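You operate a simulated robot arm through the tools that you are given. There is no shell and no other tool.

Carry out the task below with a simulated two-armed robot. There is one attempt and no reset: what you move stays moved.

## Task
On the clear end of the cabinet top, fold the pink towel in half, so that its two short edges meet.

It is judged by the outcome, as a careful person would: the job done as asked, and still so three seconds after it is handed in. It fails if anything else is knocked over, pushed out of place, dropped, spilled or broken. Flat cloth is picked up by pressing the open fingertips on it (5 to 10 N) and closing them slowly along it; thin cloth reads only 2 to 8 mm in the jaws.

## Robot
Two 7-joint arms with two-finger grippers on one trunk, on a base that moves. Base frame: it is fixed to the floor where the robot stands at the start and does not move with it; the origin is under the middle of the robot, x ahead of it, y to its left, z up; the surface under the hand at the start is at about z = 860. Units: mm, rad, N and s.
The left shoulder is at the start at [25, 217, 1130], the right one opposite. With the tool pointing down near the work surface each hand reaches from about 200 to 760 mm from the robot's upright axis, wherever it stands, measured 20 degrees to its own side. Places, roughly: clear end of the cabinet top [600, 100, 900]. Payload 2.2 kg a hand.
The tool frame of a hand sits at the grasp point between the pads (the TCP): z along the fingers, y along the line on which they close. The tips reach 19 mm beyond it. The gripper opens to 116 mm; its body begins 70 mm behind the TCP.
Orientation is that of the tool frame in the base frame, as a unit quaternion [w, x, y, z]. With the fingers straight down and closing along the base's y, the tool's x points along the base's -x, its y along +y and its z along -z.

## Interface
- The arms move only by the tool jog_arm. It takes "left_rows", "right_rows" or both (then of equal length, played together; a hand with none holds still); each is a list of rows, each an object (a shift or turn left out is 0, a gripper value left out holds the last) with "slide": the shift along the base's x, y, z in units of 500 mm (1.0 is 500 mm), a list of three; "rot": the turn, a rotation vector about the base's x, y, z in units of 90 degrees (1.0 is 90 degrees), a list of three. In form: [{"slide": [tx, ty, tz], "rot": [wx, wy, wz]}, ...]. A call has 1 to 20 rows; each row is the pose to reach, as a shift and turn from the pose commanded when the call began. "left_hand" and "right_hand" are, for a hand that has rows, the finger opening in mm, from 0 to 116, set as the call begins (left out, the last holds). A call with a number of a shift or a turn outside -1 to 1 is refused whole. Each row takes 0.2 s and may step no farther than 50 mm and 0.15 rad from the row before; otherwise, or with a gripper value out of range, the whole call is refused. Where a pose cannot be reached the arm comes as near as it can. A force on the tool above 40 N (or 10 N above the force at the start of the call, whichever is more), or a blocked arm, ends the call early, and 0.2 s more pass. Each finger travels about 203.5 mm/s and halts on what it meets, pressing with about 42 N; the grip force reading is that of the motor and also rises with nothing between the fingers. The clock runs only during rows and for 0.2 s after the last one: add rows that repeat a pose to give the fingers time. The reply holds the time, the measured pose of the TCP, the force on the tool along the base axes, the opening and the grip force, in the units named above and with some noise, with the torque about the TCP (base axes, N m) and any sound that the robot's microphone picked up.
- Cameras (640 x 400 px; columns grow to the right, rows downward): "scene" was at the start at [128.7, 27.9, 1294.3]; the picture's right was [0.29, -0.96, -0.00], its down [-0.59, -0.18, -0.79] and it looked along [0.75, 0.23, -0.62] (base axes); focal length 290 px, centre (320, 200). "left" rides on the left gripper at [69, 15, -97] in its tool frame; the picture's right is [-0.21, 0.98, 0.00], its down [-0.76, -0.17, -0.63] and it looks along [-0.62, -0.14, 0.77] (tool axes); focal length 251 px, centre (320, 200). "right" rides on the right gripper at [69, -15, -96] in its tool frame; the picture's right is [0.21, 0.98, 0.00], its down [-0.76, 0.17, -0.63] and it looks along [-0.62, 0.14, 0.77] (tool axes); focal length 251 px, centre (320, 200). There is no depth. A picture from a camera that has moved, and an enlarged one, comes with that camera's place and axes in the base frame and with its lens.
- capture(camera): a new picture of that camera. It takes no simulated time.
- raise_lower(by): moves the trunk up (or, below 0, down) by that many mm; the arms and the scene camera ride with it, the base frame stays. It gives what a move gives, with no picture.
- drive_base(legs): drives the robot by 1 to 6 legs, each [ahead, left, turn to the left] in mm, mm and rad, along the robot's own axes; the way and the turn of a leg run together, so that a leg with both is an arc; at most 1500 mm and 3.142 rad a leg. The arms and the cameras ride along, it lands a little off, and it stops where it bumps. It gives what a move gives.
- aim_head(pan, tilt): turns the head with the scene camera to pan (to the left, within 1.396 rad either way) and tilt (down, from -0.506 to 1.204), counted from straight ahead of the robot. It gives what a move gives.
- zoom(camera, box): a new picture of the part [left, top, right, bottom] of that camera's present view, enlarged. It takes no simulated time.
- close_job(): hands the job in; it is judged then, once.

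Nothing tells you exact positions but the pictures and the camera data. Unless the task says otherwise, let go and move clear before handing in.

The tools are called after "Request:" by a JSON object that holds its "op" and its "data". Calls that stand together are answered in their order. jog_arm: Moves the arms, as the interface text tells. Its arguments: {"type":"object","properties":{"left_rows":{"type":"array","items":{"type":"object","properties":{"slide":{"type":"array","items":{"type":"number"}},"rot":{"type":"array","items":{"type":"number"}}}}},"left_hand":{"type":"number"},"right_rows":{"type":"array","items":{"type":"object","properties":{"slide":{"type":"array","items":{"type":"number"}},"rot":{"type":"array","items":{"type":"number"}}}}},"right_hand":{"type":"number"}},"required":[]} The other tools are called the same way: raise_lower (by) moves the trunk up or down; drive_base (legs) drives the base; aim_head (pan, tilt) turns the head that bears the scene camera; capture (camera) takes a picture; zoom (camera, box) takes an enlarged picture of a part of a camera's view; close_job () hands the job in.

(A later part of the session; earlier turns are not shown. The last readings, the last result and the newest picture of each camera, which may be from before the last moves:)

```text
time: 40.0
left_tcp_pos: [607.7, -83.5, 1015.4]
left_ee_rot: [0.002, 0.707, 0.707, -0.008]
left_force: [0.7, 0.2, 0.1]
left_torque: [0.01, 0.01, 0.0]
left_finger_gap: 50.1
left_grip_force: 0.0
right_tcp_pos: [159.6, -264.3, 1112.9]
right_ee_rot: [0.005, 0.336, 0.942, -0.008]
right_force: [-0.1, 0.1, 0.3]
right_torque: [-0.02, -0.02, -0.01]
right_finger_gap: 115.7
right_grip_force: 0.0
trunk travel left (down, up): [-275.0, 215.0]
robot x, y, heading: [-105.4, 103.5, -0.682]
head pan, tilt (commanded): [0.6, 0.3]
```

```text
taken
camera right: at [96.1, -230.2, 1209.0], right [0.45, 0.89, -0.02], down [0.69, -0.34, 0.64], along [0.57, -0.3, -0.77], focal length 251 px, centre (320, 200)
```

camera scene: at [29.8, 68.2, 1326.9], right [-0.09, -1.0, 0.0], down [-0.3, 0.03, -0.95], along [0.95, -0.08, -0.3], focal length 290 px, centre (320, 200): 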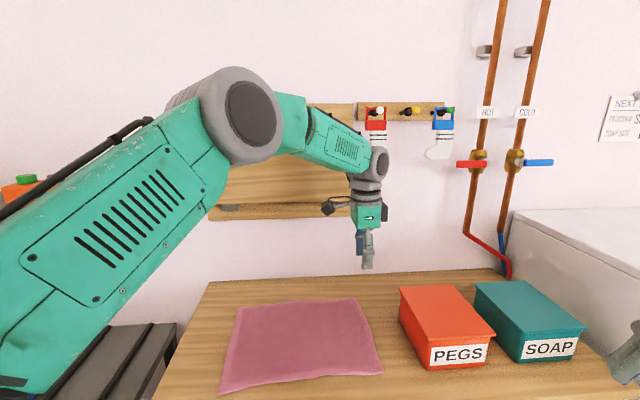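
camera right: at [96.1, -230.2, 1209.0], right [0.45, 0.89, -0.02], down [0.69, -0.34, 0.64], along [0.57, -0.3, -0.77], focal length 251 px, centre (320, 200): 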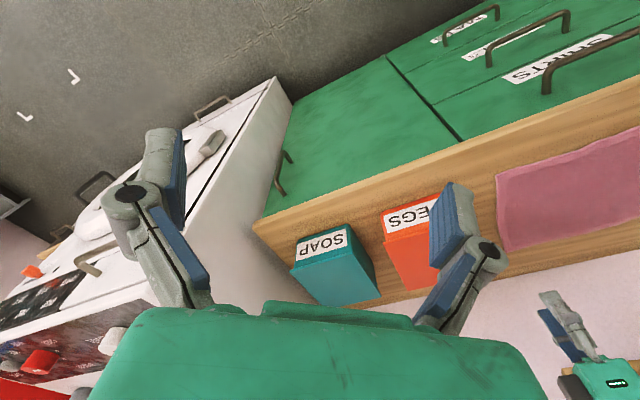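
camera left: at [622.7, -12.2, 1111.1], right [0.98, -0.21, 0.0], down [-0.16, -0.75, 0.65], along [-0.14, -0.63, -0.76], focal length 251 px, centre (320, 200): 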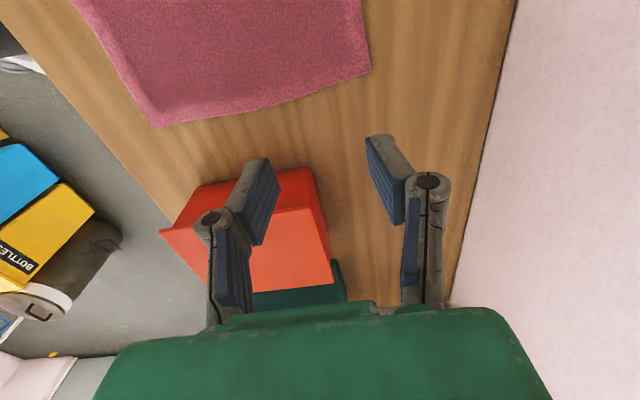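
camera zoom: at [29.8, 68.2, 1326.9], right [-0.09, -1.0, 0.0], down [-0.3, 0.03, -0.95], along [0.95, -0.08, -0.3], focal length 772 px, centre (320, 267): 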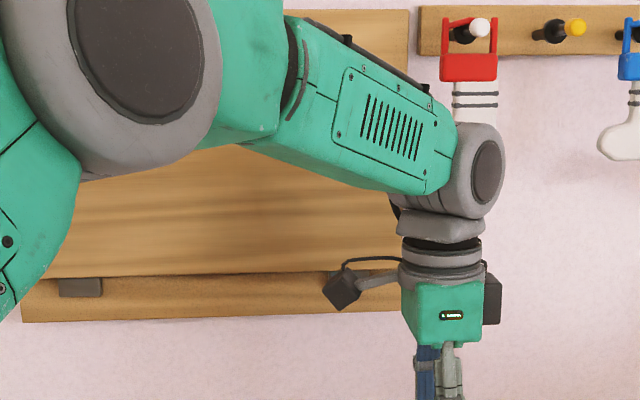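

The ledge sits almost flush with the wall (front at about x 750), so there's room. I'll pull the left hand back slightly, then bring the base about 60 mm nearer in short legs so that both hands reach every corner.

Request:
{"op": "jog_arm", "data": {"left_rows": [{"slide": [-0.03, 0, 0]}, {"slide": [-0.06, 0, 0]}, {"slide": [-0.09, 0, 0]}, {"slide": [-0.12, 0, 0]}, {"slide": [-0.14, 0, 0]}]}}

Request:
{"op": "drive_base", "data": {"legs": [[4, 15, 0], [4, 15, 0], [4, 15, 0], [4, 15, 0]]}}

Request:
{"op": "jog_arm", "data": {"left_rows": [{"slide": [0, 0, 0]}, {"slide": [0, 0, 0]}, {"slide": [0, 0, 0]}, {"slide": [0, 0, 0]}, {"slide": [0, 0, 0]}, {"slide": [0, 0, 0]}, {"slide": [0, 0, 0]}, {"slide": [0, 0, 0]}, {"slide": [0, 0, 0]}, {"slide": [0, 0, 0]}, {"slide": [0, 0, 0]}, {"slide": [0, 0, 0]}, {"slide": [0, 0, 0]}, {"slide": [0, 0, 0]}, {"slide": [0, 0, 0]}, {"slide": [0, 0, 0]}, {"slide": [0, 0, 0]}, {"slide": [0, 0, 0]}, {"slide": [0, 0, 0]}, {"slide": [0, 0, 0]}]}}

Request:
{"op": "jog_arm", "data": {"left_rows": [{"slide": [0, 0, 0]}, {"slide": [0, 0, 0]}, {"slide": [0, 0, 0]}, {"slide": [0, 0, 0]}, {"slide": [0, 0, 0]}, {"slide": [0, 0, 0]}, {"slide": [0, 0, 0]}, {"slide": [0, 0, 0]}, {"slide": [0, 0, 0]}, {"slide": [0, 0, 0]}, {"slide": [0, 0, 0]}, {"slide": [0, 0, 0]}, {"slide": [0, 0, 0]}, {"slide": [0, 0, 0]}, {"slide": [0, 0, 0]}, {"slide": [0, 0, 0]}, {"slide": [0, 0, 0]}, {"slide": [0, 0, 0]}, {"slide": [0, 0, 0]}, {"slide": [0, 0, 0]}]}}

Request:
{"op": "jog_arm", "data": {"left_rows": [{"slide": [0, 0, 0]}]}}

```text
time: 41.2
left_tcp_pos: [537.0, -82.1, 1013.5]
left_ee_rot: [0.003, 0.707, 0.707, -0.008]
left_force: [-0.3, 0.1, -0.2]
left_torque: [0.0, 0.03, 0.02]
left_finger_gap: 50.3
left_grip_force: 0.2
right_tcp_pos: [159.4, -264.3, 1113.5]
right_ee_rot: [0.004, 0.336, 0.942, -0.01]
right_force: [0.1, 0.4, -0.2]
right_torque: [0.02, -0.01, 0.0]
right_finger_gap: 115.9
right_grip_force: 0.0
trunk travel left (down, up): [-275.0, 215.0]
robot x, y, heading: [-102.2, 106.3, -0.688]
head pan, tilt (commanded): [0.6, 0.3]
```

```text
time: 43.1
left_tcp_pos: [582.6, -51.8, 1016.9]
left_ee_rot: [0.004, 0.707, 0.707, -0.005]
left_force: [-0.1, -1.2, 0.2]
left_torque: [0.06, -0.04, -0.04]
left_finger_gap: 50.1
left_grip_force: 0.0
right_tcp_pos: [204.3, -235.0, 1113.0]
right_ee_rot: [0.006, 0.336, 0.942, -0.007]
right_force: [-0.7, -0.8, -0.1]
right_torque: [0.0, 0.0, 0.0]
right_finger_gap: 116.2
right_grip_force: 0.1
trunk travel left (down, up): [-275.0, 215.0]
robot x, y, heading: [-49.8, 134.5, -0.685]
head pan, tilt (commanded): [0.6, 0.3]
```

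```text
time: 47.3
left_tcp_pos: [581.6, -49.7, 1017.5]
left_ee_rot: [0.005, 0.707, 0.707, -0.006]
left_force: [-0.3, -0.3, -0.4]
left_torque: [0.03, 0.02, -0.02]
left_finger_gap: 50.1
left_grip_force: 0.0
right_tcp_pos: [203.9, -230.6, 1113.6]
right_ee_rot: [0.007, 0.337, 0.942, -0.008]
right_force: [0.0, -1.0, -0.2]
right_torque: [-0.03, 0.01, -0.04]
right_finger_gap: 116.1
right_grip_force: 0.0
trunk travel left (down, up): [-275.0, 215.0]
robot x, y, heading: [-53.8, 139.9, -0.686]
head pan, tilt (commanded): [0.6, 0.3]
```

```text
time: 51.5
left_tcp_pos: [582.4, -49.6, 1018.4]
left_ee_rot: [0.005, 0.707, 0.707, -0.006]
left_force: [-0.3, 0.0, -0.6]
left_torque: [0.0, 0.02, -0.02]
left_finger_gap: 49.9
left_grip_force: 0.1
right_tcp_pos: [203.6, -230.3, 1113.5]
right_ee_rot: [0.007, 0.337, 0.942, -0.008]
right_force: [-0.4, 0.5, -0.4]
right_torque: [0.02, -0.05, -0.01]
right_finger_gap: 116.1
right_grip_force: 0.1
trunk travel left (down, up): [-275.0, 215.0]
robot x, y, heading: [-49.9, 139.2, -0.685]
head pan, tilt (commanded): [0.6, 0.3]
```

```text
time: 51.9
left_tcp_pos: [581.5, -49.1, 1018.7]
left_ee_rot: [0.005, 0.707, 0.707, -0.007]
left_force: [-0.5, 0.1, 0.3]
left_torque: [-0.02, 0.0, 0.02]
left_finger_gap: 50.3
left_grip_force: 0.0
right_tcp_pos: [203.6, -230.8, 1115.1]
right_ee_rot: [0.006, 0.337, 0.942, -0.008]
right_force: [-0.2, 1.0, -1.2]
right_torque: [0.0, 0.02, -0.03]
right_finger_gap: 115.9
right_grip_force: 0.1
trunk travel left (down, up): [-275.0, 215.0]
robot x, y, heading: [-47.5, 135.9, -0.689]
head pan, tilt (commanded): [0.6, 0.3]
```

The base is stable at about (−50, 137). Next I'll bring the right hand smoothly to hover above the near-right corner, yawed to match the left.

Request:
{"op": "jog_arm", "data": {"right_rows": [{"slide": [0.035, 0.02, 0], "rot": [0, 0, -0.03]}, {"slide": [0.07, 0.045, 0], "rot": [0, 0, -0.07]}, {"slide": [0.11, 0.07, -0.01], "rot": [0, 0, -0.11]}, {"slide": [0.15, 0.09, -0.03], "rot": [0, 0, -0.15]}, {"slide": [0.19, 0.115, -0.05], "rot": [0, 0, -0.19]}, {"slide": [0.23, 0.14, -0.07], "rot": [0, 0, -0.23]}, {"slide": [0.27, 0.165, -0.09], "rot": [0, 0, -0.28]}, {"slide": [0.31, 0.19, -0.11], "rot": [0, 0, -0.32]}, {"slide": [0.35, 0.215, -0.13], "rot": [0, 0, -0.36]}, {"slide": [0.39, 0.24, -0.15], "rot": [0, 0, -0.4]}, {"slide": [0.43, 0.265, -0.17], "rot": [0, 0, -0.44]}, {"slide": [0.46, 0.285, -0.185], "rot": [0, 0, -0.48]}, {"slide": [0.49, 0.3, -0.195], "rot": [0, 0, -0.52]}, {"slide": [0.51, 0.315, -0.205], "rot": [0, 0, -0.55]}, {"slide": [0.522, 0.32, -0.21], "rot": [0, 0, -0.561]}, {"slide": [0.522, 0.32, -0.21], "rot": [0, 0, -0.561]}], "right_hand": 50}}

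Request:
{"op": "capture", "data": {"camera": "scene"}}

Request:
{"op": "capture", "data": {"camera": "right"}}

```text
time: 55.3
left_tcp_pos: [582.8, -50.1, 1017.8]
left_ee_rot: [0.005, 0.707, 0.707, -0.006]
left_force: [-0.5, 0.0, -0.1]
left_torque: [0.0, 0.01, 0.0]
left_finger_gap: 49.8
left_grip_force: 0.0
right_tcp_pos: [460.2, -76.9, 1007.9]
right_ee_rot: [0.002, 0.706, 0.708, -0.01]
right_force: [-0.4, -0.6, -0.9]
right_torque: [0.01, 0.0, 0.01]
right_finger_gap: 49.8
right_grip_force: 0.1
right hand out of reach, approached as far as the arm can: row 15, 16
trunk travel left (down, up): [-275.0, 215.0]
robot x, y, heading: [-46.7, 133.7, -0.69]
head pan, tilt (commanded): [0.6, 0.3]
```

```text
taken
camera scene: at [80.8, 103.2, 1326.8], right [-0.09, -1.0, 0.0], down [-0.3, 0.03, -0.95], along [0.95, -0.08, -0.3], focal length 290 px, centre (320, 200)
```

scene: 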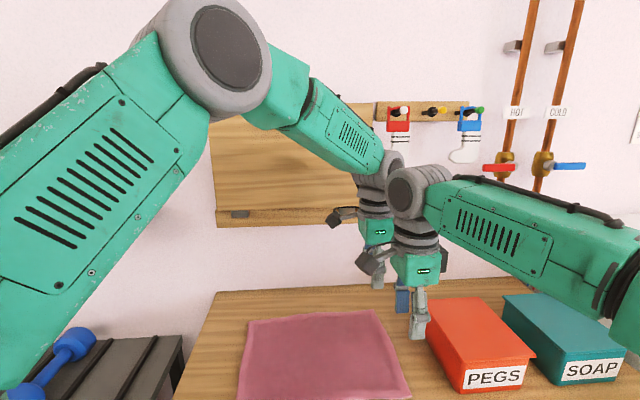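

```text
taken
camera right: at [445.9, -6.0, 1103.7], right [0.98, 0.22, -0.02], down [0.18, -0.74, 0.64], along [0.13, -0.63, -0.77], focal length 251 px, centre (320, 200)
```

right: 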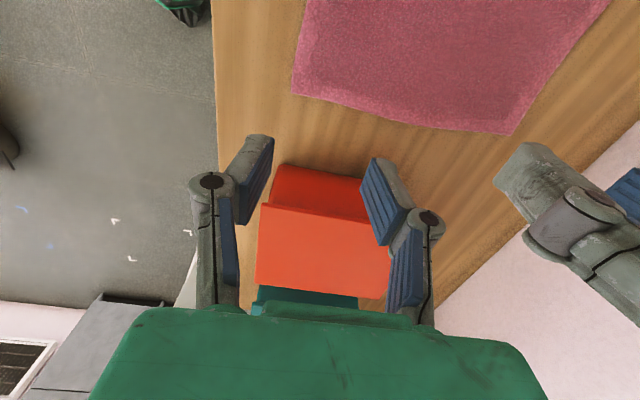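

Both hands fit side by side over the right edge, but the right arm is near its reach limit. Before touching the cloth I'll rehearse the end pose of the fold, moving both hands together at hover height over to the left edge.

Request:
{"op": "jog_arm", "data": {"left_rows": [{"slide": [0.003, 0.03, 0]}, {"slide": [0.006, 0.07, 0]}, {"slide": [0.01, 0.115, 0]}, {"slide": [0.014, 0.16, 0]}, {"slide": [0.018, 0.205, 0]}, {"slide": [0.02, 0.25, 0]}, {"slide": [0.023, 0.295, 0]}, {"slide": [0.026, 0.34, 0]}, {"slide": [0.029, 0.385, 0]}, {"slide": [0.032, 0.43, 0]}, {"slide": [0.034, 0.47, 0]}, {"slide": [0.036, 0.5, 0]}, {"slide": [0.036, 0.51, 0]}, {"slide": [0.036, 0.51, 0]}], "right_rows": [{"slide": [-0.003, 0.03, 0]}, {"slide": [-0.006, 0.07, 0]}, {"slide": [-0.009, 0.115, 0]}, {"slide": [-0.012, 0.16, 0]}, {"slide": [-0.015, 0.205, 0]}, {"slide": [-0.018, 0.25, 0]}, {"slide": [-0.021, 0.295, 0]}, {"slide": [-0.024, 0.34, 0]}, {"slide": [-0.027, 0.385, 0]}, {"slide": [-0.03, 0.43, 0]}, {"slide": [-0.03, 0.475, 0]}, {"slide": [-0.03, 0.515, 0]}, {"slide": [-0.03, 0.55, 0]}, {"slide": [-0.03, 0.55, 0]}]}}

Request:
{"op": "capture", "data": {"camera": "scene"}}

```text
time: 58.3
left_tcp_pos: [600.0, 205.6, 1017.5]
left_ee_rot: [0.004, 0.707, 0.707, -0.006]
left_force: [-0.1, 0.3, 0.5]
left_torque: [0.03, 0.01, 0.0]
left_finger_gap: 49.8
left_grip_force: 0.0
right_tcp_pos: [400.1, 37.7, 1002.3]
right_ee_rot: [0.003, 0.706, 0.708, -0.011]
right_force: [0.6, 0.4, -0.9]
right_torque: [-0.04, 0.03, 0.02]
right_finger_gap: 50.1
right_grip_force: 0.1
right hand out of reach, approached as far as the arm can: row 1, 2, 3, 4, 5, 6, 7, 8, 9, 10, 11, 12, 13, 14
trunk travel left (down, up): [-275.0, 215.0]
robot x, y, heading: [-50.7, 139.1, -0.687]
head pan, tilt (commanded): [0.6, 0.3]
```

```text
taken
camera scene: at [81.0, 106.5, 1326.9], right [-0.09, -1.0, 0.0], down [-0.3, 0.03, -0.95], along [0.95, -0.08, -0.3], focal length 290 px, centre (320, 200)
```

scene: 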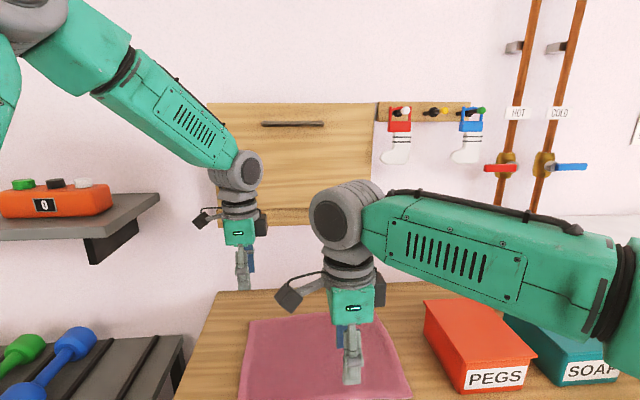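

Rehearsing showed the right arm cannot reach the left edge across its body from this stance. A square-on stance, with a small sideways drive during the fold, will work better. First I'll bring both hands back toward the middle.

Request:
{"op": "jog_arm", "data": {"left_rows": [{"slide": [-0.01, -0.03, 0.005]}, {"slide": [-0.02, -0.07, 0.01]}, {"slide": [-0.03, -0.115, 0.02]}, {"slide": [-0.04, -0.16, 0.03]}, {"slide": [-0.05, -0.205, 0.04]}, {"slide": [-0.06, -0.25, 0.05]}, {"slide": [-0.08, -0.295, 0.06]}, {"slide": [-0.1, -0.34, 0.066]}, {"slide": [-0.11, -0.385, 0.066]}, {"slide": [-0.12, -0.43, 0.066]}, {"slide": [-0.12, -0.47, 0.066]}, {"slide": [-0.12, -0.5, 0.066]}, {"slide": [-0.12, -0.51, 0.066]}, {"slide": [-0.12, -0.51, 0.066]}], "right_rows": [{"slide": [-0.003, -0.03, 0]}, {"slide": [-0.006, -0.06, 0]}, {"slide": [-0.009, -0.09, 0]}, {"slide": [-0.02, -0.12, 0]}, {"slide": [-0.03, -0.15, 0]}, {"slide": [-0.04, -0.18, 0.02]}, {"slide": [-0.05, -0.21, 0.03]}, {"slide": [-0.06, -0.24, 0.04]}, {"slide": [-0.08, -0.27, 0.05]}, {"slide": [-0.1, -0.3, 0.06]}, {"slide": [-0.1, -0.3, 0.07]}, {"slide": [-0.1, -0.3, 0.08]}, {"slide": [-0.1, -0.3, 0.08]}, {"slide": [-0.1, -0.3, 0.08]}]}}

```text
time: 61.3
left_tcp_pos: [539.5, -48.4, 1051.2]
left_ee_rot: [0.004, 0.707, 0.707, -0.007]
left_force: [-0.4, -0.6, 0.5]
left_torque: [0.03, 0.0, 0.01]
left_finger_gap: 49.7
left_grip_force: 0.1
right_tcp_pos: [349.5, -110.2, 1050.7]
right_ee_rot: [0.003, 0.706, 0.708, -0.01]
right_force: [0.0, 0.7, 0.6]
right_torque: [-0.02, 0.02, -0.03]
right_finger_gap: 49.9
right_grip_force: 0.1
trunk travel left (down, up): [-275.0, 215.0]
robot x, y, heading: [-52.1, 135.0, -0.688]
head pan, tilt (commanded): [0.6, 0.3]
```

Both hands are clear above everything. Now I'll back the base off, shift right, and turn it square to the cabinet in short legs.

Request:
{"op": "drive_base", "data": {"legs": [[29, -60, 0], [29, -60, 0], [29, -60, 0], [0, 0, 0.23], [0, 0, 0.23], [0, 0, 0.228]]}}

Request:
{"op": "aim_head", "data": {"pan": 0.1, "tilt": 0.8}}

Request:
{"op": "capture", "data": {"camera": "scene"}}

```text
time: 65.9
left_tcp_pos: [476.7, 145.2, 1055.4]
left_ee_rot: [0.002, 0.429, 0.903, 0.006]
left_force: [0.8, -1.5, 0.2]
left_torque: [0.16, -0.01, -0.04]
left_finger_gap: 50.0
left_grip_force: 0.2
right_tcp_pos: [369.7, -22.0, 1053.2]
right_ee_rot: [0.002, 0.427, 0.904, 0.001]
right_force: [0.7, -1.9, 0.9]
right_torque: [0.13, 0.06, 0.01]
right_finger_gap: 49.9
right_grip_force: 0.0
trunk travel left (down, up): [-275.0, 215.0]
robot x, y, heading: [-93.7, -61.9, 0.004]
head pan, tilt (commanded): [0.6, 0.3]
```

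```text
time: 66.8
left_tcp_pos: [474.0, 143.4, 1058.1]
left_ee_rot: [0.004, 0.43, 0.903, 0.006]
left_force: [0.5, -0.4, -0.6]
left_torque: [0.03, 0.0, -0.01]
left_finger_gap: 50.0
left_grip_force: 0.0
right_tcp_pos: [365.6, -24.8, 1054.7]
right_ee_rot: [0.003, 0.427, 0.904, 0.001]
right_force: [0.4, -0.3, 0.8]
right_torque: [0.08, -0.01, -0.02]
right_finger_gap: 49.9
right_grip_force: 0.1
trunk travel left (down, up): [-275.0, 215.0]
robot x, y, heading: [-97.2, -64.3, -0.003]
head pan, tilt (commanded): [0.099, 0.799]
```

```text
taken
camera scene: at [28.8, -74.6, 1282.7], right [0.1, -0.99, -0.01], down [-0.72, -0.06, -0.7], along [0.69, 0.08, -0.72], focal length 290 px, centre (320, 200)
```

scene: 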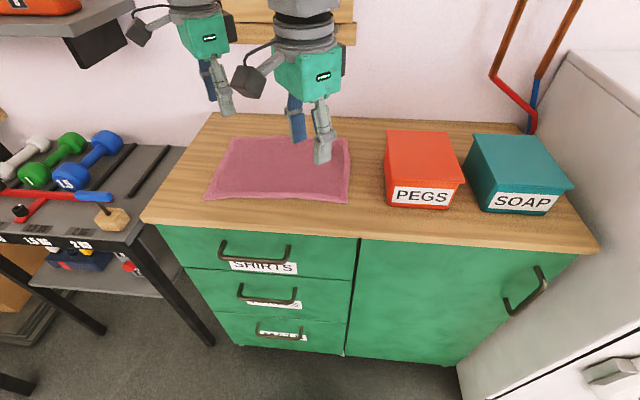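

The base is square-on at about (−96, −63). I'll drive forward to x ≈ 0 and wait for it to settle.

Request:
{"op": "drive_base", "data": {"legs": [[24, 0, 0], [24, 0, 0], [24, 0, 0], [24, 0, 0]]}}

Request:
{"op": "jog_arm", "data": {"left_rows": [{"slide": [0, 0, 0]}, {"slide": [0, 0, 0]}, {"slide": [0, 0, 0]}, {"slide": [0, 0, 0]}, {"slide": [0, 0, 0]}, {"slide": [0, 0, 0]}, {"slide": [0, 0, 0]}, {"slide": [0, 0, 0]}, {"slide": [0, 0, 0]}, {"slide": [0, 0, 0]}, {"slide": [0, 0, 0]}, {"slide": [0, 0, 0]}, {"slide": [0, 0, 0]}, {"slide": [0, 0, 0]}, {"slide": [0, 0, 0]}]}}

Request:
{"op": "jog_arm", "data": {"left_rows": [{"slide": [0, 0, 0]}, {"slide": [0, 0, 0]}, {"slide": [0, 0, 0]}, {"slide": [0, 0, 0]}]}}

Request:
{"op": "capture", "data": {"camera": "scene"}}

```text
time: 68.9
left_tcp_pos: [567.3, 182.2, 1054.1]
left_ee_rot: [0.012, 0.428, 0.904, -0.006]
left_force: [0.4, 0.2, 0.2]
left_torque: [-0.09, -0.07, 0.01]
left_finger_gap: 49.9
left_grip_force: 0.1
right_tcp_pos: [458.7, 13.1, 1053.2]
right_ee_rot: [0.011, 0.426, 0.905, -0.011]
right_force: [-0.6, 0.7, 0.4]
right_torque: [-0.08, -0.06, 0.02]
right_finger_gap: 50.0
right_grip_force: 0.0
trunk travel left (down, up): [-275.0, 215.0]
robot x, y, heading: [-0.1, -56.3, -0.0]
head pan, tilt (commanded): [0.099, 0.799]
```

```text
time: 72.1
left_tcp_pos: [567.5, 164.0, 1057.8]
left_ee_rot: [0.008, 0.429, 0.903, 0.001]
left_force: [0.5, -0.6, 0.1]
left_torque: [0.06, 0.0, -0.05]
left_finger_gap: 50.1
left_grip_force: 0.1
right_tcp_pos: [459.2, -3.5, 1054.3]
right_ee_rot: [0.007, 0.426, 0.905, -0.003]
right_force: [0.4, -0.4, -0.5]
right_torque: [0.04, -0.04, -0.01]
right_finger_gap: 50.2
right_grip_force: 0.1
trunk travel left (down, up): [-275.0, 215.0]
robot x, y, heading: [-2.3, -58.3, 0.002]
head pan, tilt (commanded): [0.099, 0.799]
```

```text
time: 73.1
left_tcp_pos: [567.3, 170.9, 1055.7]
left_ee_rot: [0.01, 0.428, 0.904, -0.001]
left_force: [-0.9, 0.5, -0.2]
left_torque: [-0.01, 0.01, -0.02]
left_finger_gap: 50.3
left_grip_force: 0.0
right_tcp_pos: [459.4, 4.1, 1055.4]
right_ee_rot: [0.009, 0.425, 0.905, -0.006]
right_force: [0.3, 0.3, 0.1]
right_torque: [-0.01, -0.01, -0.07]
right_finger_gap: 50.3
right_grip_force: 0.1
trunk travel left (down, up): [-275.0, 215.0]
robot x, y, heading: [-1.1, -58.2, 0.001]
head pan, tilt (commanded): [0.099, 0.799]
```

```text
taken
camera scene: at [126.1, -46.8, 1282.6], right [0.1, -0.99, 0.0], down [-0.72, -0.07, -0.69], along [0.69, 0.07, -0.72], focal length 290 px, centre (320, 200)
```

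scene: 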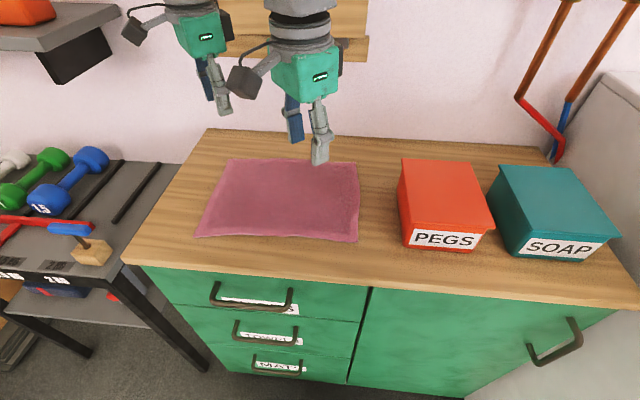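

The base is now at (0, −58), square-on. I'll bring both hands to hover over the right-edge corners at z ≈ 960, fingers set to close along x.

Request:
{"op": "jog_arm", "data": {"left_rows": [{"slide": [0.004, -0.014, -0.006], "rot": [0, 0, -0.013]}, {"slide": [0.011, -0.043, -0.017], "rot": [0, 0, -0.039]}, {"slide": [0.021, -0.081, -0.033], "rot": [0, 0, -0.074]}, {"slide": [0.032, -0.124, -0.05], "rot": [0, 0, -0.114]}, {"slide": [0.043, -0.167, -0.068], "rot": [0, 0, -0.153]}, {"slide": [0.054, -0.209, -0.085], "rot": [0, 0, -0.192]}, {"slide": [0.065, -0.252, -0.103], "rot": [0, 0, -0.232]}, {"slide": [0.076, -0.295, -0.12], "rot": [0, 0, -0.271]}, {"slide": [0.087, -0.338, -0.138], "rot": [0, 0, -0.31]}, {"slide": [0.096, -0.376, -0.153], "rot": [0, 0, -0.345]}, {"slide": [0.106, -0.414, -0.169], "rot": [0, 0, -0.38]}, {"slide": [0.113, -0.443, -0.18], "rot": [0, 0, -0.406]}, {"slide": [0.12, -0.466, -0.19], "rot": [0, 0, -0.428]}, {"slide": [0.122, -0.476, -0.194], "rot": [0, 0, -0.437]}, {"slide": [0.122, -0.476, -0.194], "rot": [0, 0, -0.437]}], "right_rows": [{"slide": [0, -0.004, -0.006], "rot": [0, 0, -0.013]}, {"slide": [-0.001, -0.013, -0.017], "rot": [0, 0, -0.04]}, {"slide": [-0.001, -0.024, -0.032], "rot": [0, 0, -0.075]}, {"slide": [-0.002, -0.037, -0.049], "rot": [0, 0, -0.114]}, {"slide": [-0.003, -0.05, -0.067], "rot": [0, 0, -0.154]}, {"slide": [-0.004, -0.063, -0.084], "rot": [0, 0, -0.194]}, {"slide": [-0.004, -0.076, -0.101], "rot": [0, 0, -0.233]}, {"slide": [-0.005, -0.089, -0.118], "rot": [0, 0, -0.273]}, {"slide": [-0.006, -0.102, -0.135], "rot": [0, 0, -0.312]}, {"slide": [-0.006, -0.114, -0.15], "rot": [0, 0, -0.348]}, {"slide": [-0.007, -0.125, -0.165], "rot": [0, 0, -0.383]}, {"slide": [-0.007, -0.134, -0.177], "rot": [0, 0, -0.409]}, {"slide": [-0.008, -0.141, -0.186], "rot": [0, 0, -0.431]}, {"slide": [-0.008, -0.144, -0.19], "rot": [0, 0, -0.44]}, {"slide": [-0.008, -0.144, -0.19], "rot": [0, 0, -0.44]}]}}

Request:
{"op": "capture", "data": {"camera": "scene"}}

Request:
{"op": "capture", "data": {"camera": "left"}}

Request:
{"op": "capture", "data": {"camera": "right"}}

```text
time: 76.5
left_tcp_pos: [626.7, -69.7, 962.3]
left_ee_rot: [0.008, 0.708, 0.706, -0.002]
left_force: [-0.7, -0.5, 0.3]
left_torque: [-0.01, -0.01, 0.06]
left_finger_gap: 49.9
left_grip_force: 0.1
right_tcp_pos: [465.9, -76.0, 993.3]
right_ee_rot: [-0.006, 0.721, 0.693, 0.027]
right_force: [-0.2, -0.9, 0.7]
right_torque: [0.0, -0.02, -0.03]
right_finger_gap: 50.1
right_grip_force: 0.0
trunk travel left (down, up): [-275.0, 215.0]
robot x, y, heading: [-2.9, -58.9, 0.003]
head pan, tilt (commanded): [0.099, 0.799]
stopped in row 15 (right hand): the arm was blocked; the commanded pose is now the measured one
```

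```text
taken
camera scene: at [125.9, -48.0, 1282.7], right [0.1, -0.99, 0.0], down [-0.72, -0.07, -0.69], along [0.69, 0.07, -0.72], focal length 290 px, centre (320, 200)
```

scene: 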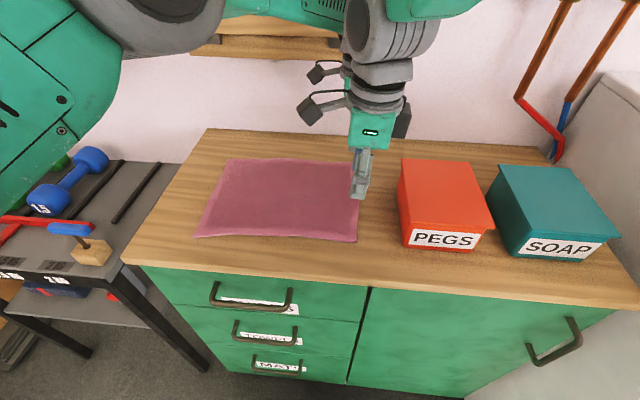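

```text
taken
camera left: at [640.0, 0.5, 1058.1], right [0.98, -0.22, 0.01], down [-0.17, -0.75, 0.64], along [-0.13, -0.63, -0.77], focal length 251 px, centre (320, 200)
```

left: 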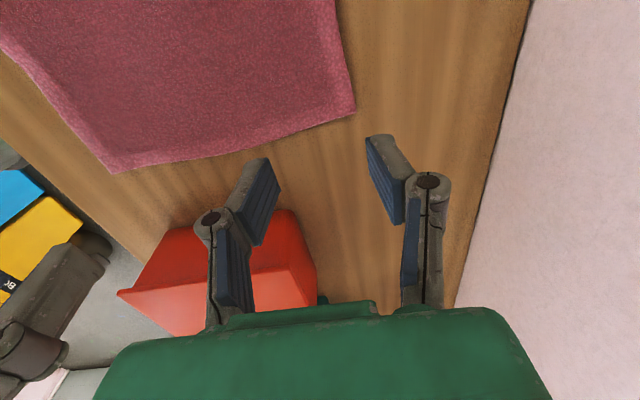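

```text
taken
camera right: at [450.8, -10.7, 1091.3], right [0.98, 0.17, 0.04], down [0.12, -0.79, 0.6], along [0.13, -0.59, -0.8], focal length 251 px, centre (320, 200)
```

right: 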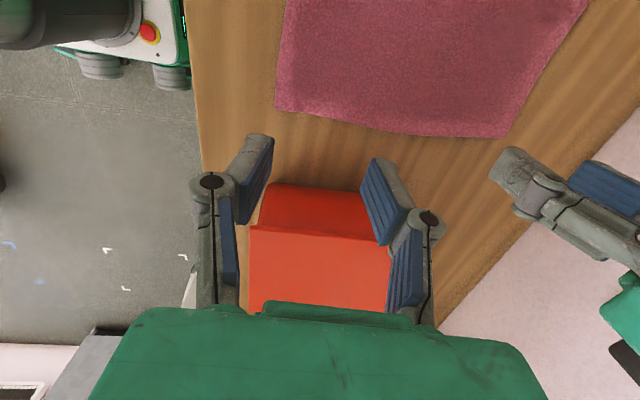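

The left hand is in place, but the right arm was blocked about 30 mm above its target, probably by contact between the arms higher up. I'll look at the arms from the head.

Request:
{"op": "aim_head", "data": {"pan": 0.0, "tilt": 0.3}}

Request:
{"op": "capture", "data": {"camera": "scene"}}

Request:
{"op": "zoom", "data": {"camera": "scene", "box": [230, 60, 470, 210]}}

```text
time: 77.4
left_tcp_pos: [626.9, -69.3, 960.5]
left_ee_rot: [0.009, 0.707, 0.707, -0.002]
left_force: [0.1, -0.6, 0.7]
left_torque: [-0.02, 0.0, 0.0]
left_finger_gap: 49.9
left_grip_force: 0.1
right_tcp_pos: [466.6, -75.2, 992.8]
right_ee_rot: [-0.006, 0.72, 0.693, 0.026]
right_force: [0.1, -0.1, 0.0]
right_torque: [0.02, 0.0, 0.0]
right_finger_gap: 49.9
right_grip_force: 0.1
trunk travel left (down, up): [-275.0, 215.0]
robot x, y, heading: [2.6, -56.8, 0.005]
head pan, tilt (commanded): [0.0, 0.3]
```

```text
taken
camera scene: at [139.8, -55.8, 1326.8], right [0.0, -1.0, 0.0], down [-0.3, 0.0, -0.95], along [0.95, 0.0, -0.3], focal length 290 px, centre (320, 200)
```

scene: 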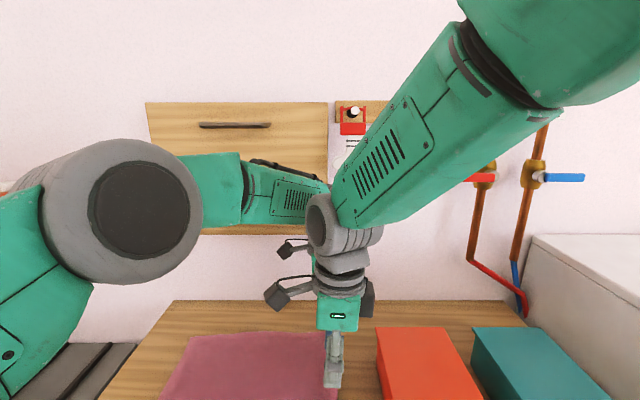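

```text
2.67 times, centred on (350, 135) of scene
camera zoom: at [139.8, -55.8, 1326.8], right [0.0, -1.0, 0.0], down [-0.3, 0.0, -0.95], along [0.95, 0.0, -0.3], focal length 772 px, centre (240, 373)
```

zoom: 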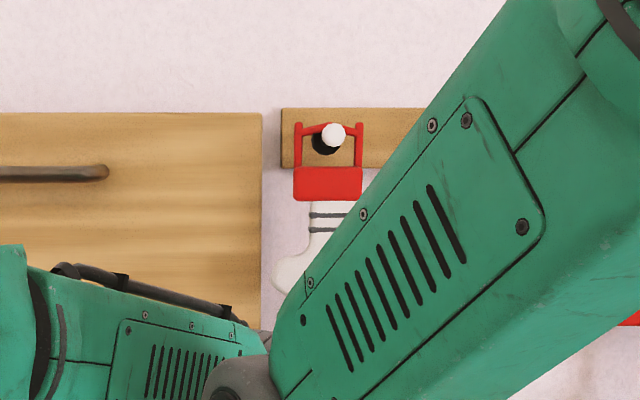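

The left forearm passes right beside the right wrist in this stance, so the arms touched. I'll raise the hands, back off slightly and turn about −0.35 rad, which moves the left forearm out of the right hand's way.

Request:
{"op": "jog_arm", "data": {"left_rows": [{"slide": [-0.01, 0.01, 0.04]}, {"slide": [-0.03, 0.03, 0.08]}, {"slide": [-0.05, 0.06, 0.13]}, {"slide": [-0.07, 0.09, 0.18]}, {"slide": [-0.09, 0.12, 0.22]}, {"slide": [-0.1, 0.14, 0.24]}], "right_rows": [{"slide": [-0.02, -0.02, 0.04]}, {"slide": [-0.05, -0.04, 0.08]}, {"slide": [-0.08, -0.06, 0.12]}, {"slide": [-0.11, -0.08, 0.15]}, {"slide": [-0.13, -0.09, 0.17]}, {"slide": [-0.14, -0.1, 0.18]}]}}

Request:
{"op": "drive_base", "data": {"legs": [[-30, 0, 0], [-30, 0, 0], [0, 0, -0.175], [0, 0, -0.175]]}}

Request:
{"op": "drive_base", "data": {"legs": [[0, 24, 0], [0, 24, 0], [0, 24, 0], [0, 24, 0], [0, 24, 0]]}}

Request:
{"op": "aim_head", "data": {"pan": 0.35, "tilt": 0.6}}

Request:
{"op": "capture", "data": {"camera": "scene"}}

```text
time: 78.8
left_tcp_pos: [575.2, 2.5, 1079.6]
left_ee_rot: [0.01, 0.707, 0.707, -0.004]
left_force: [0.1, -0.8, 0.0]
left_torque: [0.02, 0.03, -0.02]
left_finger_gap: 50.1
left_grip_force: 0.0
right_tcp_pos: [395.4, -124.5, 1082.6]
right_ee_rot: [-0.005, 0.72, 0.694, 0.024]
right_force: [0.3, 0.5, -0.2]
right_torque: [0.01, -0.01, 0.0]
right_finger_gap: 50.1
right_grip_force: 0.1
trunk travel left (down, up): [-275.0, 215.0]
robot x, y, heading: [2.3, -59.1, -0.0]
head pan, tilt (commanded): [0.0, 0.3]
```

```text
time: 81.5
left_tcp_pos: [503.5, -195.6, 1079.2]
left_ee_rot: [0.01, 0.819, 0.573, -0.006]
left_force: [0.5, -0.3, 1.3]
left_torque: [0.0, 0.02, -0.01]
left_finger_gap: 50.0
left_grip_force: 0.1
right_tcp_pos: [290.4, -252.2, 1083.5]
right_ee_rot: [0.0, 0.829, 0.559, 0.024]
right_force: [0.1, 0.2, -0.8]
right_torque: [-0.01, 0.02, 0.0]
right_finger_gap: 50.3
right_grip_force: 0.0
trunk travel left (down, up): [-275.0, 215.0]
robot x, y, heading: [-57.2, -56.3, -0.349]
head pan, tilt (commanded): [0.0, 0.3]
```

```text
time: 83.9
left_tcp_pos: [540.2, -84.3, 1082.2]
left_ee_rot: [0.01, 0.819, 0.573, -0.004]
left_force: [0.2, 0.3, 0.4]
left_torque: [0.02, -0.01, 0.05]
left_finger_gap: 50.0
left_grip_force: 0.0
right_tcp_pos: [327.2, -141.4, 1083.7]
right_ee_rot: [0.0, 0.83, 0.558, 0.025]
right_force: [-1.0, 0.0, 0.0]
right_torque: [0.03, 0.0, -0.04]
right_finger_gap: 50.0
right_grip_force: 0.0
trunk travel left (down, up): [-275.0, 215.0]
robot x, y, heading: [-18.8, 54.6, -0.353]
head pan, tilt (commanded): [0.0, 0.3]
```

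```text
time: 84.8
left_tcp_pos: [537.0, -84.5, 1084.3]
left_ee_rot: [0.011, 0.819, 0.574, -0.003]
left_force: [-1.6, 1.0, 0.5]
left_torque: [0.01, 0.05, -0.01]
left_finger_gap: 50.1
left_grip_force: 0.0
right_tcp_pos: [324.8, -141.1, 1085.0]
right_ee_rot: [0.002, 0.83, 0.558, 0.028]
right_force: [0.0, 1.1, 0.2]
right_torque: [-0.02, -0.02, 0.03]
right_finger_gap: 50.1
right_grip_force: 0.0
trunk travel left (down, up): [-275.0, 215.0]
robot x, y, heading: [-20.3, 58.2, -0.351]
head pan, tilt (commanded): [0.351, 0.6]
```

```text
taken
camera scene: at [114.6, 49.7, 1299.5], right [0.0, -1.0, 0.0], down [-0.57, 0.0, -0.82], along [0.82, 0.0, -0.57], focal length 290 px, centre (320, 200)
```

scene: 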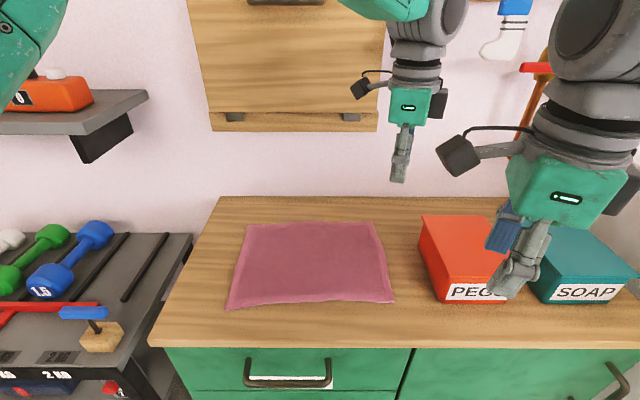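

The base is at (−20, 57) heading −0.35, and the towel and boxes are undisturbed. I'll move both hands to hover over the right-edge corners again.

Request:
{"op": "jog_arm", "data": {"left_rows": [{"slide": [0.007, 0.001, -0.01], "rot": [0.001, 0, 0.009]}, {"slide": [0.022, 0.003, -0.03], "rot": [0.002, 0.001, 0.027]}, {"slide": [0.041, 0.006, -0.055], "rot": [0.003, 0.001, 0.049]}, {"slide": [0.061, 0.009, -0.082], "rot": [0.005, 0.002, 0.073]}, {"slide": [0.082, 0.012, -0.109], "rot": [0.006, 0.002, 0.098]}, {"slide": [0.102, 0.015, -0.136], "rot": [0.008, 0.003, 0.122]}, {"slide": [0.123, 0.018, -0.164], "rot": [0.009, 0.003, 0.147]}, {"slide": [0.143, 0.022, -0.191], "rot": [0.011, 0.004, 0.171]}, {"slide": [0.16, 0.024, -0.213], "rot": [0.012, 0.004, 0.191]}, {"slide": [0.173, 0.026, -0.231], "rot": [0.013, 0.005, 0.206]}, {"slide": [0.182, 0.027, -0.243], "rot": [0.013, 0.005, 0.218]}, {"slide": [0.186, 0.028, -0.248], "rot": [0.0137, 0.0049, 0.222]}, {"slide": [0.186, 0.028, -0.248], "rot": [0.0137, 0.0049, 0.222]}], "right_rows": [{"slide": [0.01, 0.006, -0.01], "rot": [-0.001, 0.001, 0.01]}, {"slide": [0.031, 0.017, -0.03], "rot": [-0.003, 0.003, 0.03]}, {"slide": [0.057, 0.03, -0.055], "rot": [-0.005, 0.006, 0.054]}, {"slide": [0.086, 0.046, -0.083], "rot": [-0.008, 0.009, 0.081]}, {"slide": [0.114, 0.061, -0.11], "rot": [-0.01, 0.012, 0.109]}, {"slide": [0.143, 0.076, -0.138], "rot": [-0.013, 0.015, 0.136]}, {"slide": [0.172, 0.091, -0.165], "rot": [-0.015, 0.018, 0.163]}, {"slide": [0.2, 0.106, -0.193], "rot": [-0.018, 0.021, 0.19]}, {"slide": [0.224, 0.119, -0.215], "rot": [-0.02, 0.023, 0.212]}, {"slide": [0.242, 0.128, -0.233], "rot": [-0.022, 0.025, 0.229]}, {"slide": [0.255, 0.135, -0.245], "rot": [-0.023, 0.027, 0.242]}, {"slide": [0.26, 0.138, -0.25], "rot": [-0.0233, 0.0271, 0.2467]}, {"slide": [0.26, 0.138, -0.25], "rot": [-0.0233, 0.0271, 0.2467]}]}}

Request:
{"op": "capture", "data": {"camera": "scene"}}

Request:
{"op": "capture", "data": {"camera": "left"}}

Request:
{"op": "capture", "data": {"camera": "right"}}

```text
time: 87.8
left_tcp_pos: [625.7, -74.9, 962.0]
left_ee_rot: [0.002, 0.708, 0.706, 0.005]
left_force: [1.3, 0.2, -0.5]
left_torque: [-0.03, -0.02, -0.01]
left_finger_gap: 50.3
left_grip_force: 0.0
right_tcp_pos: [463.3, -99.1, 987.9]
right_ee_rot: [-0.012, 0.728, 0.684, 0.035]
right_force: [0.1, 1.2, 0.1]
right_torque: [-0.02, -0.02, 0.03]
right_finger_gap: 50.0
right_grip_force: 0.0
trunk travel left (down, up): [-275.0, 215.0]
robot x, y, heading: [-17.9, 55.5, -0.35]
head pan, tilt (commanded): [0.351, 0.6]
stopped in row 13 (right hand): the arm was blocked; the commanded pose is now the measured one
```

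```text
taken
camera scene: at [113.1, 41.4, 1299.6], right [0.0, -1.0, 0.0], down [-0.57, 0.0, -0.82], along [0.82, 0.0, -0.57], focal length 290 px, centre (320, 200)
```

scene: 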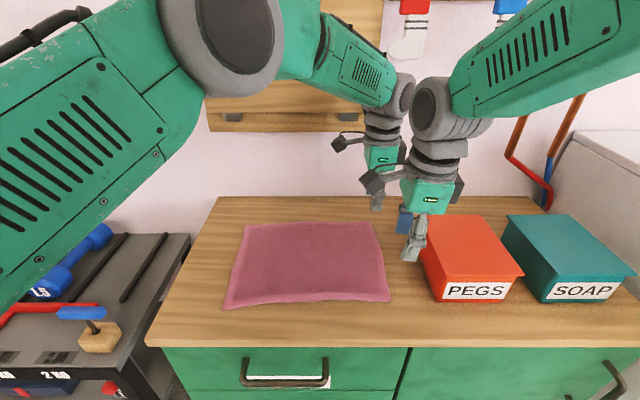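

```text
taken
camera left: at [639.2, -5.9, 1059.9], right [0.98, -0.22, 0.01], down [-0.17, -0.76, 0.63], along [-0.13, -0.61, -0.78], focal length 251 px, centre (320, 200)
```

left: 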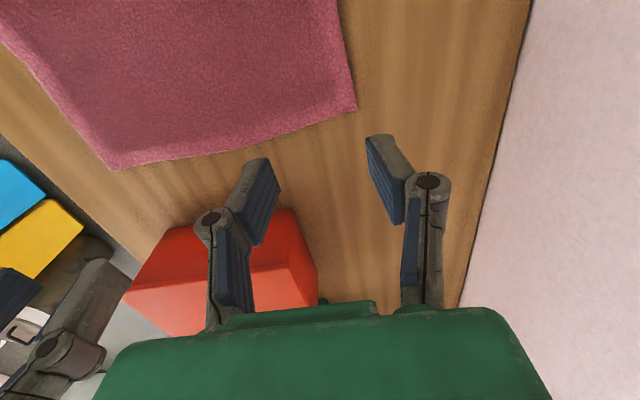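

```text
taken
camera right: at [448.7, -36.1, 1087.4], right [0.99, 0.15, 0.04], down [0.1, -0.81, 0.58], along [0.12, -0.57, -0.81], focal length 251 px, centre (320, 200)
```

right: 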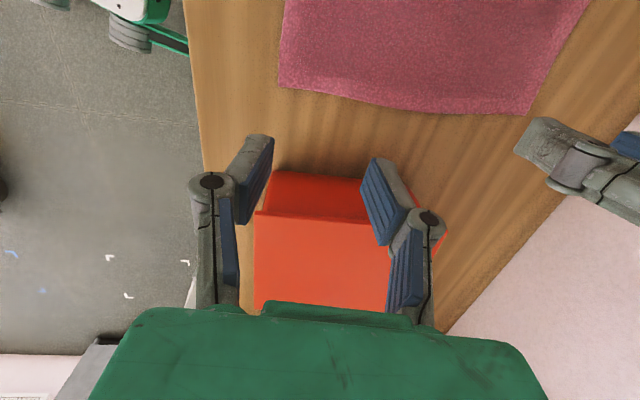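

The right arm stopped at the same wrist angle as before, so this looks like a wrist-roll limit at that yaw. The box also seems taller and wider at the top than I assumed. I'll measure the lid more carefully.

Request:
{"op": "zoom", "data": {"camera": "scene", "box": [370, 180, 560, 320]}}

Request:
{"op": "zoom", "data": {"camera": "right", "box": [180, 100, 480, 320]}}

Request:
{"op": "zoom", "data": {"camera": "left", "box": [80, 120, 380, 340]}}

```text
2.86 times, centred on (465, 250) of scene
camera zoom: at [113.1, 41.4, 1299.6], right [0.0, -1.0, 0.0], down [-0.57, 0.0, -0.82], along [0.82, 0.0, -0.57], focal length 827 px, centre (-94, 57)
```

zoom: 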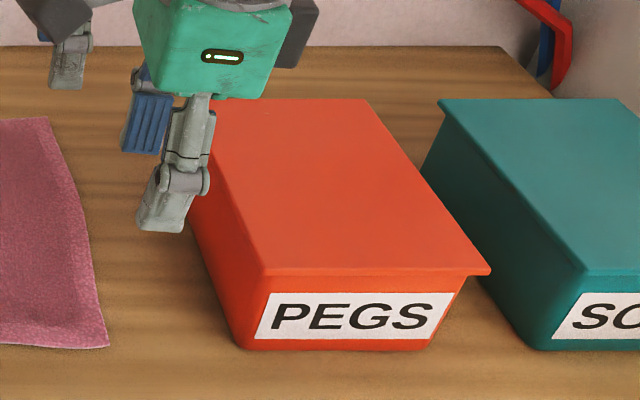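

```text
1.82 times, centred on (330, 210) of right
camera zoom: at [448.7, -36.1, 1087.4], right [0.99, 0.15, 0.04], down [0.1, -0.81, 0.58], along [0.12, -0.57, -0.81], focal length 457 px, centre (302, 182)
```

zoom: 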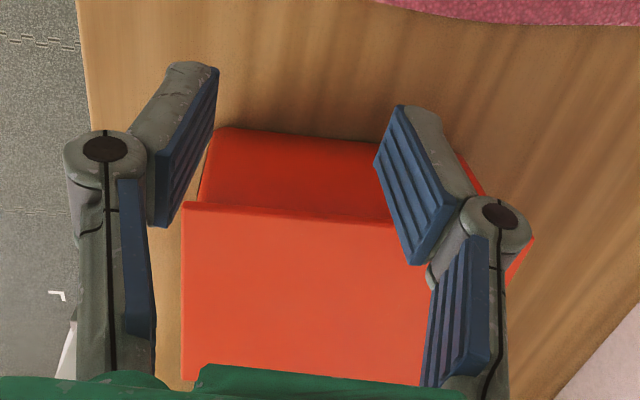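

```text
1.82 times, centred on (230, 230) of left
camera zoom: at [639.2, -5.9, 1059.9], right [0.98, -0.22, 0.01], down [-0.17, -0.76, 0.63], along [-0.13, -0.61, -0.78], focal length 457 px, centre (484, 146)
```

zoom: 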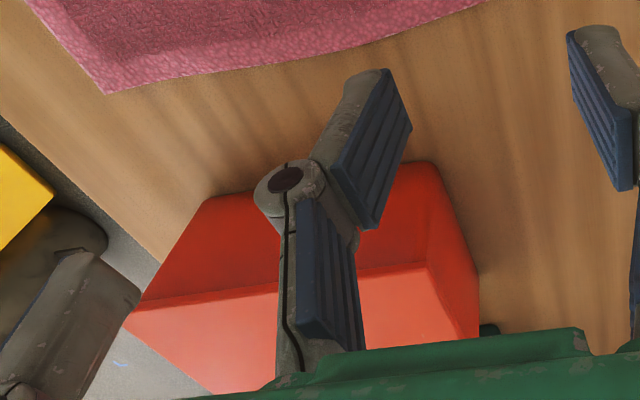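

The lid top is at about z 940 with its left edge near y −160, so it's clear of the hands. The right wrist's roll is the limit, so I'll use diagonal corner pinches instead. The right hand's closing line goes to 135° and the left's to 45°, which suits both wrists.

Request:
{"op": "jog_arm", "data": {"right_rows": [{"slide": [-0.005, 0.005, 0.02], "rot": [-0.005, 0, 0.07]}, {"slide": [-0.01, 0.01, 0.04], "rot": [-0.01, 0, 0.15]}, {"slide": [-0.015, 0.02, 0.06], "rot": [-0.015, -0.001, 0.23]}, {"slide": [-0.02, 0.03, 0.08], "rot": [-0.02, -0.002, 0.31]}, {"slide": [-0.03, 0.04, 0.1], "rot": [-0.025, -0.002, 0.39]}, {"slide": [-0.04, 0.05, 0.1], "rot": [-0.03, -0.003, 0.47]}, {"slide": [-0.046, 0.058, 0.1], "rot": [-0.035, -0.004, 0.55]}, {"slide": [-0.046, 0.058, 0.1], "rot": [-0.04, -0.005, 0.63]}, {"slide": [-0.046, 0.058, 0.1], "rot": [-0.044, -0.005, 0.71]}, {"slide": [-0.046, 0.058, 0.1], "rot": [-0.0466, -0.0057, 0.77]}, {"slide": [-0.046, 0.058, 0.1], "rot": [-0.0466, -0.0057, 0.77]}], "left_rows": [{"slide": [0.002, 0.002, 0.01], "rot": [0, 0, 0.04]}, {"slide": [0.005, 0.005, 0.02], "rot": [0, 0, 0.09]}, {"slide": [0.01, 0.01, 0.03], "rot": [0, 0, 0.14]}, {"slide": [0.014, 0.014, 0.03], "rot": [0, 0, 0.2]}, {"slide": [0.018, 0.018, 0.03], "rot": [0, 0, 0.26]}, {"slide": [0.022, 0.022, 0.02], "rot": [0, 0, 0.32]}, {"slide": [0.024, 0.024, 0.01], "rot": [0, 0, 0.38]}, {"slide": [0.026, 0.026, 0], "rot": [0, 0, 0.43]}, {"slide": [0.026, 0.027, 0], "rot": [0, 0, 0.47]}, {"slide": [0.026, 0.028, 0], "rot": [0, 0, 0.5]}, {"slide": [0.026, 0.028, 0], "rot": [0, 0, 0.5]}]}}

Request:
{"op": "jog_arm", "data": {"right_rows": [{"slide": [0, 0, 0], "rot": [0, 0, 0.05]}, {"slide": [0, 0, 0], "rot": [0, 0, 0.13]}, {"slide": [0, 0, 0], "rot": [0, 0, 0.21]}, {"slide": [0, 0, 0], "rot": [0, 0, 0.29]}, {"slide": [0, 0, 0], "rot": [0, 0, 0.37]}, {"slide": [0, 0, 0], "rot": [0, 0, 0.45]}, {"slide": [0, 0, 0], "rot": [0, 0, 0.53]}, {"slide": [0, 0, 0], "rot": [0, 0, 0.61]}, {"slide": [0, 0, 0], "rot": [0, 0, 0.69]}, {"slide": [0, 0, 0], "rot": [0, 0, 0.75]}, {"slide": [0, 0, 0], "rot": [0, 0, 0.77]}, {"slide": [0, 0, 0], "rot": [0, 0, 0.77]}]}}

Request:
{"op": "capture", "data": {"camera": "scene"}}

Request:
{"op": "capture", "data": {"camera": "right"}}

Request:
{"op": "capture", "data": {"camera": "left"}}

```text
time: 90.2
left_tcp_pos: [638.8, -58.2, 960.3]
left_ee_rot: [-0.001, 0.383, 0.924, 0.004]
left_force: [0.0, -0.5, -0.3]
left_torque: [0.0, -0.02, 0.01]
left_finger_gap: 49.9
left_grip_force: 0.0
right_tcp_pos: [443.0, -70.6, 1044.1]
right_ee_rot: [0.002, 0.211, 0.977, 0.01]
right_force: [-1.0, -0.3, -0.3]
right_torque: [0.03, -0.02, 0.0]
right_finger_gap: 50.0
right_grip_force: 0.0
trunk travel left (down, up): [-275.0, 215.0]
robot x, y, heading: [-17.3, 54.2, -0.348]
head pan, tilt (commanded): [0.351, 0.6]
```

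```text
time: 92.8
left_tcp_pos: [639.0, -57.8, 960.5]
left_ee_rot: [-0.002, 0.384, 0.923, 0.005]
left_force: [-1.0, 0.1, 0.3]
left_torque: [-0.02, -0.01, -0.02]
left_finger_gap: 50.2
left_grip_force: 0.1
right_tcp_pos: [441.0, -66.8, 1037.3]
right_ee_rot: [-0.001, -0.386, 0.922, 0.001]
right_force: [1.4, -0.2, 0.7]
right_torque: [0.0, 0.01, 0.0]
right_finger_gap: 49.9
right_grip_force: 0.1
trunk travel left (down, up): [-275.0, 215.0]
robot x, y, heading: [-15.6, 56.4, -0.349]
head pan, tilt (commanded): [0.351, 0.6]
```

```text
taken
camera scene: at [114.1, 43.0, 1299.4], right [0.0, -1.0, 0.0], down [-0.57, 0.0, -0.82], along [0.82, 0.0, -0.57], focal length 290 px, centre (320, 200)
```

scene: 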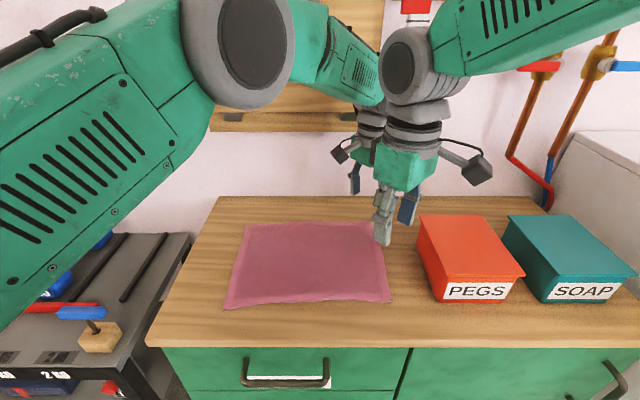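

```text
taken
camera right: at [403.2, -126.5, 1132.7], right [-0.85, 0.53, 0.0], down [0.41, 0.66, 0.63], along [0.33, 0.54, -0.78], focal length 251 px, centre (320, 200)
```

right: 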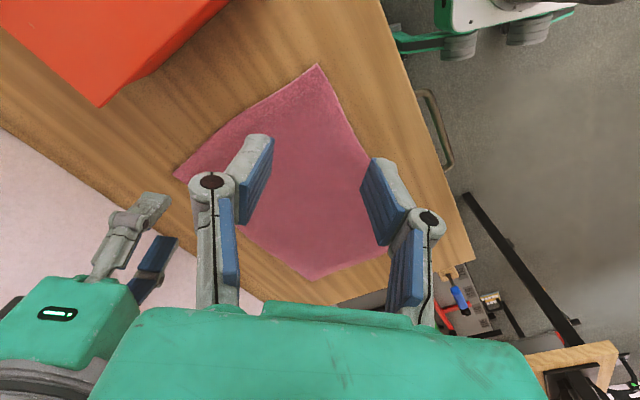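

```text
taken
camera left: at [600.4, -0.7, 1058.3], right [0.84, 0.54, 0.01], down [0.42, -0.66, 0.63], along [0.34, -0.53, -0.78], focal length 251 px, centre (320, 200)
```

left: 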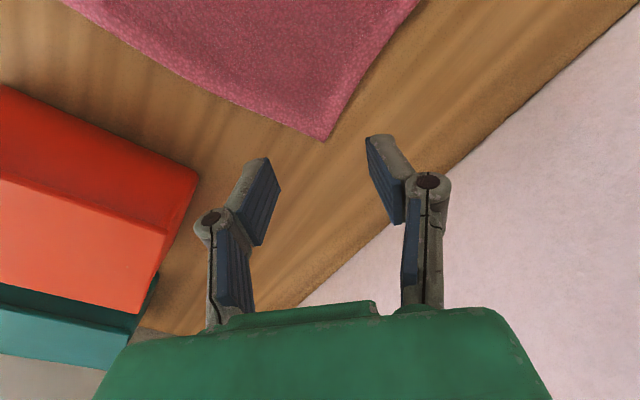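

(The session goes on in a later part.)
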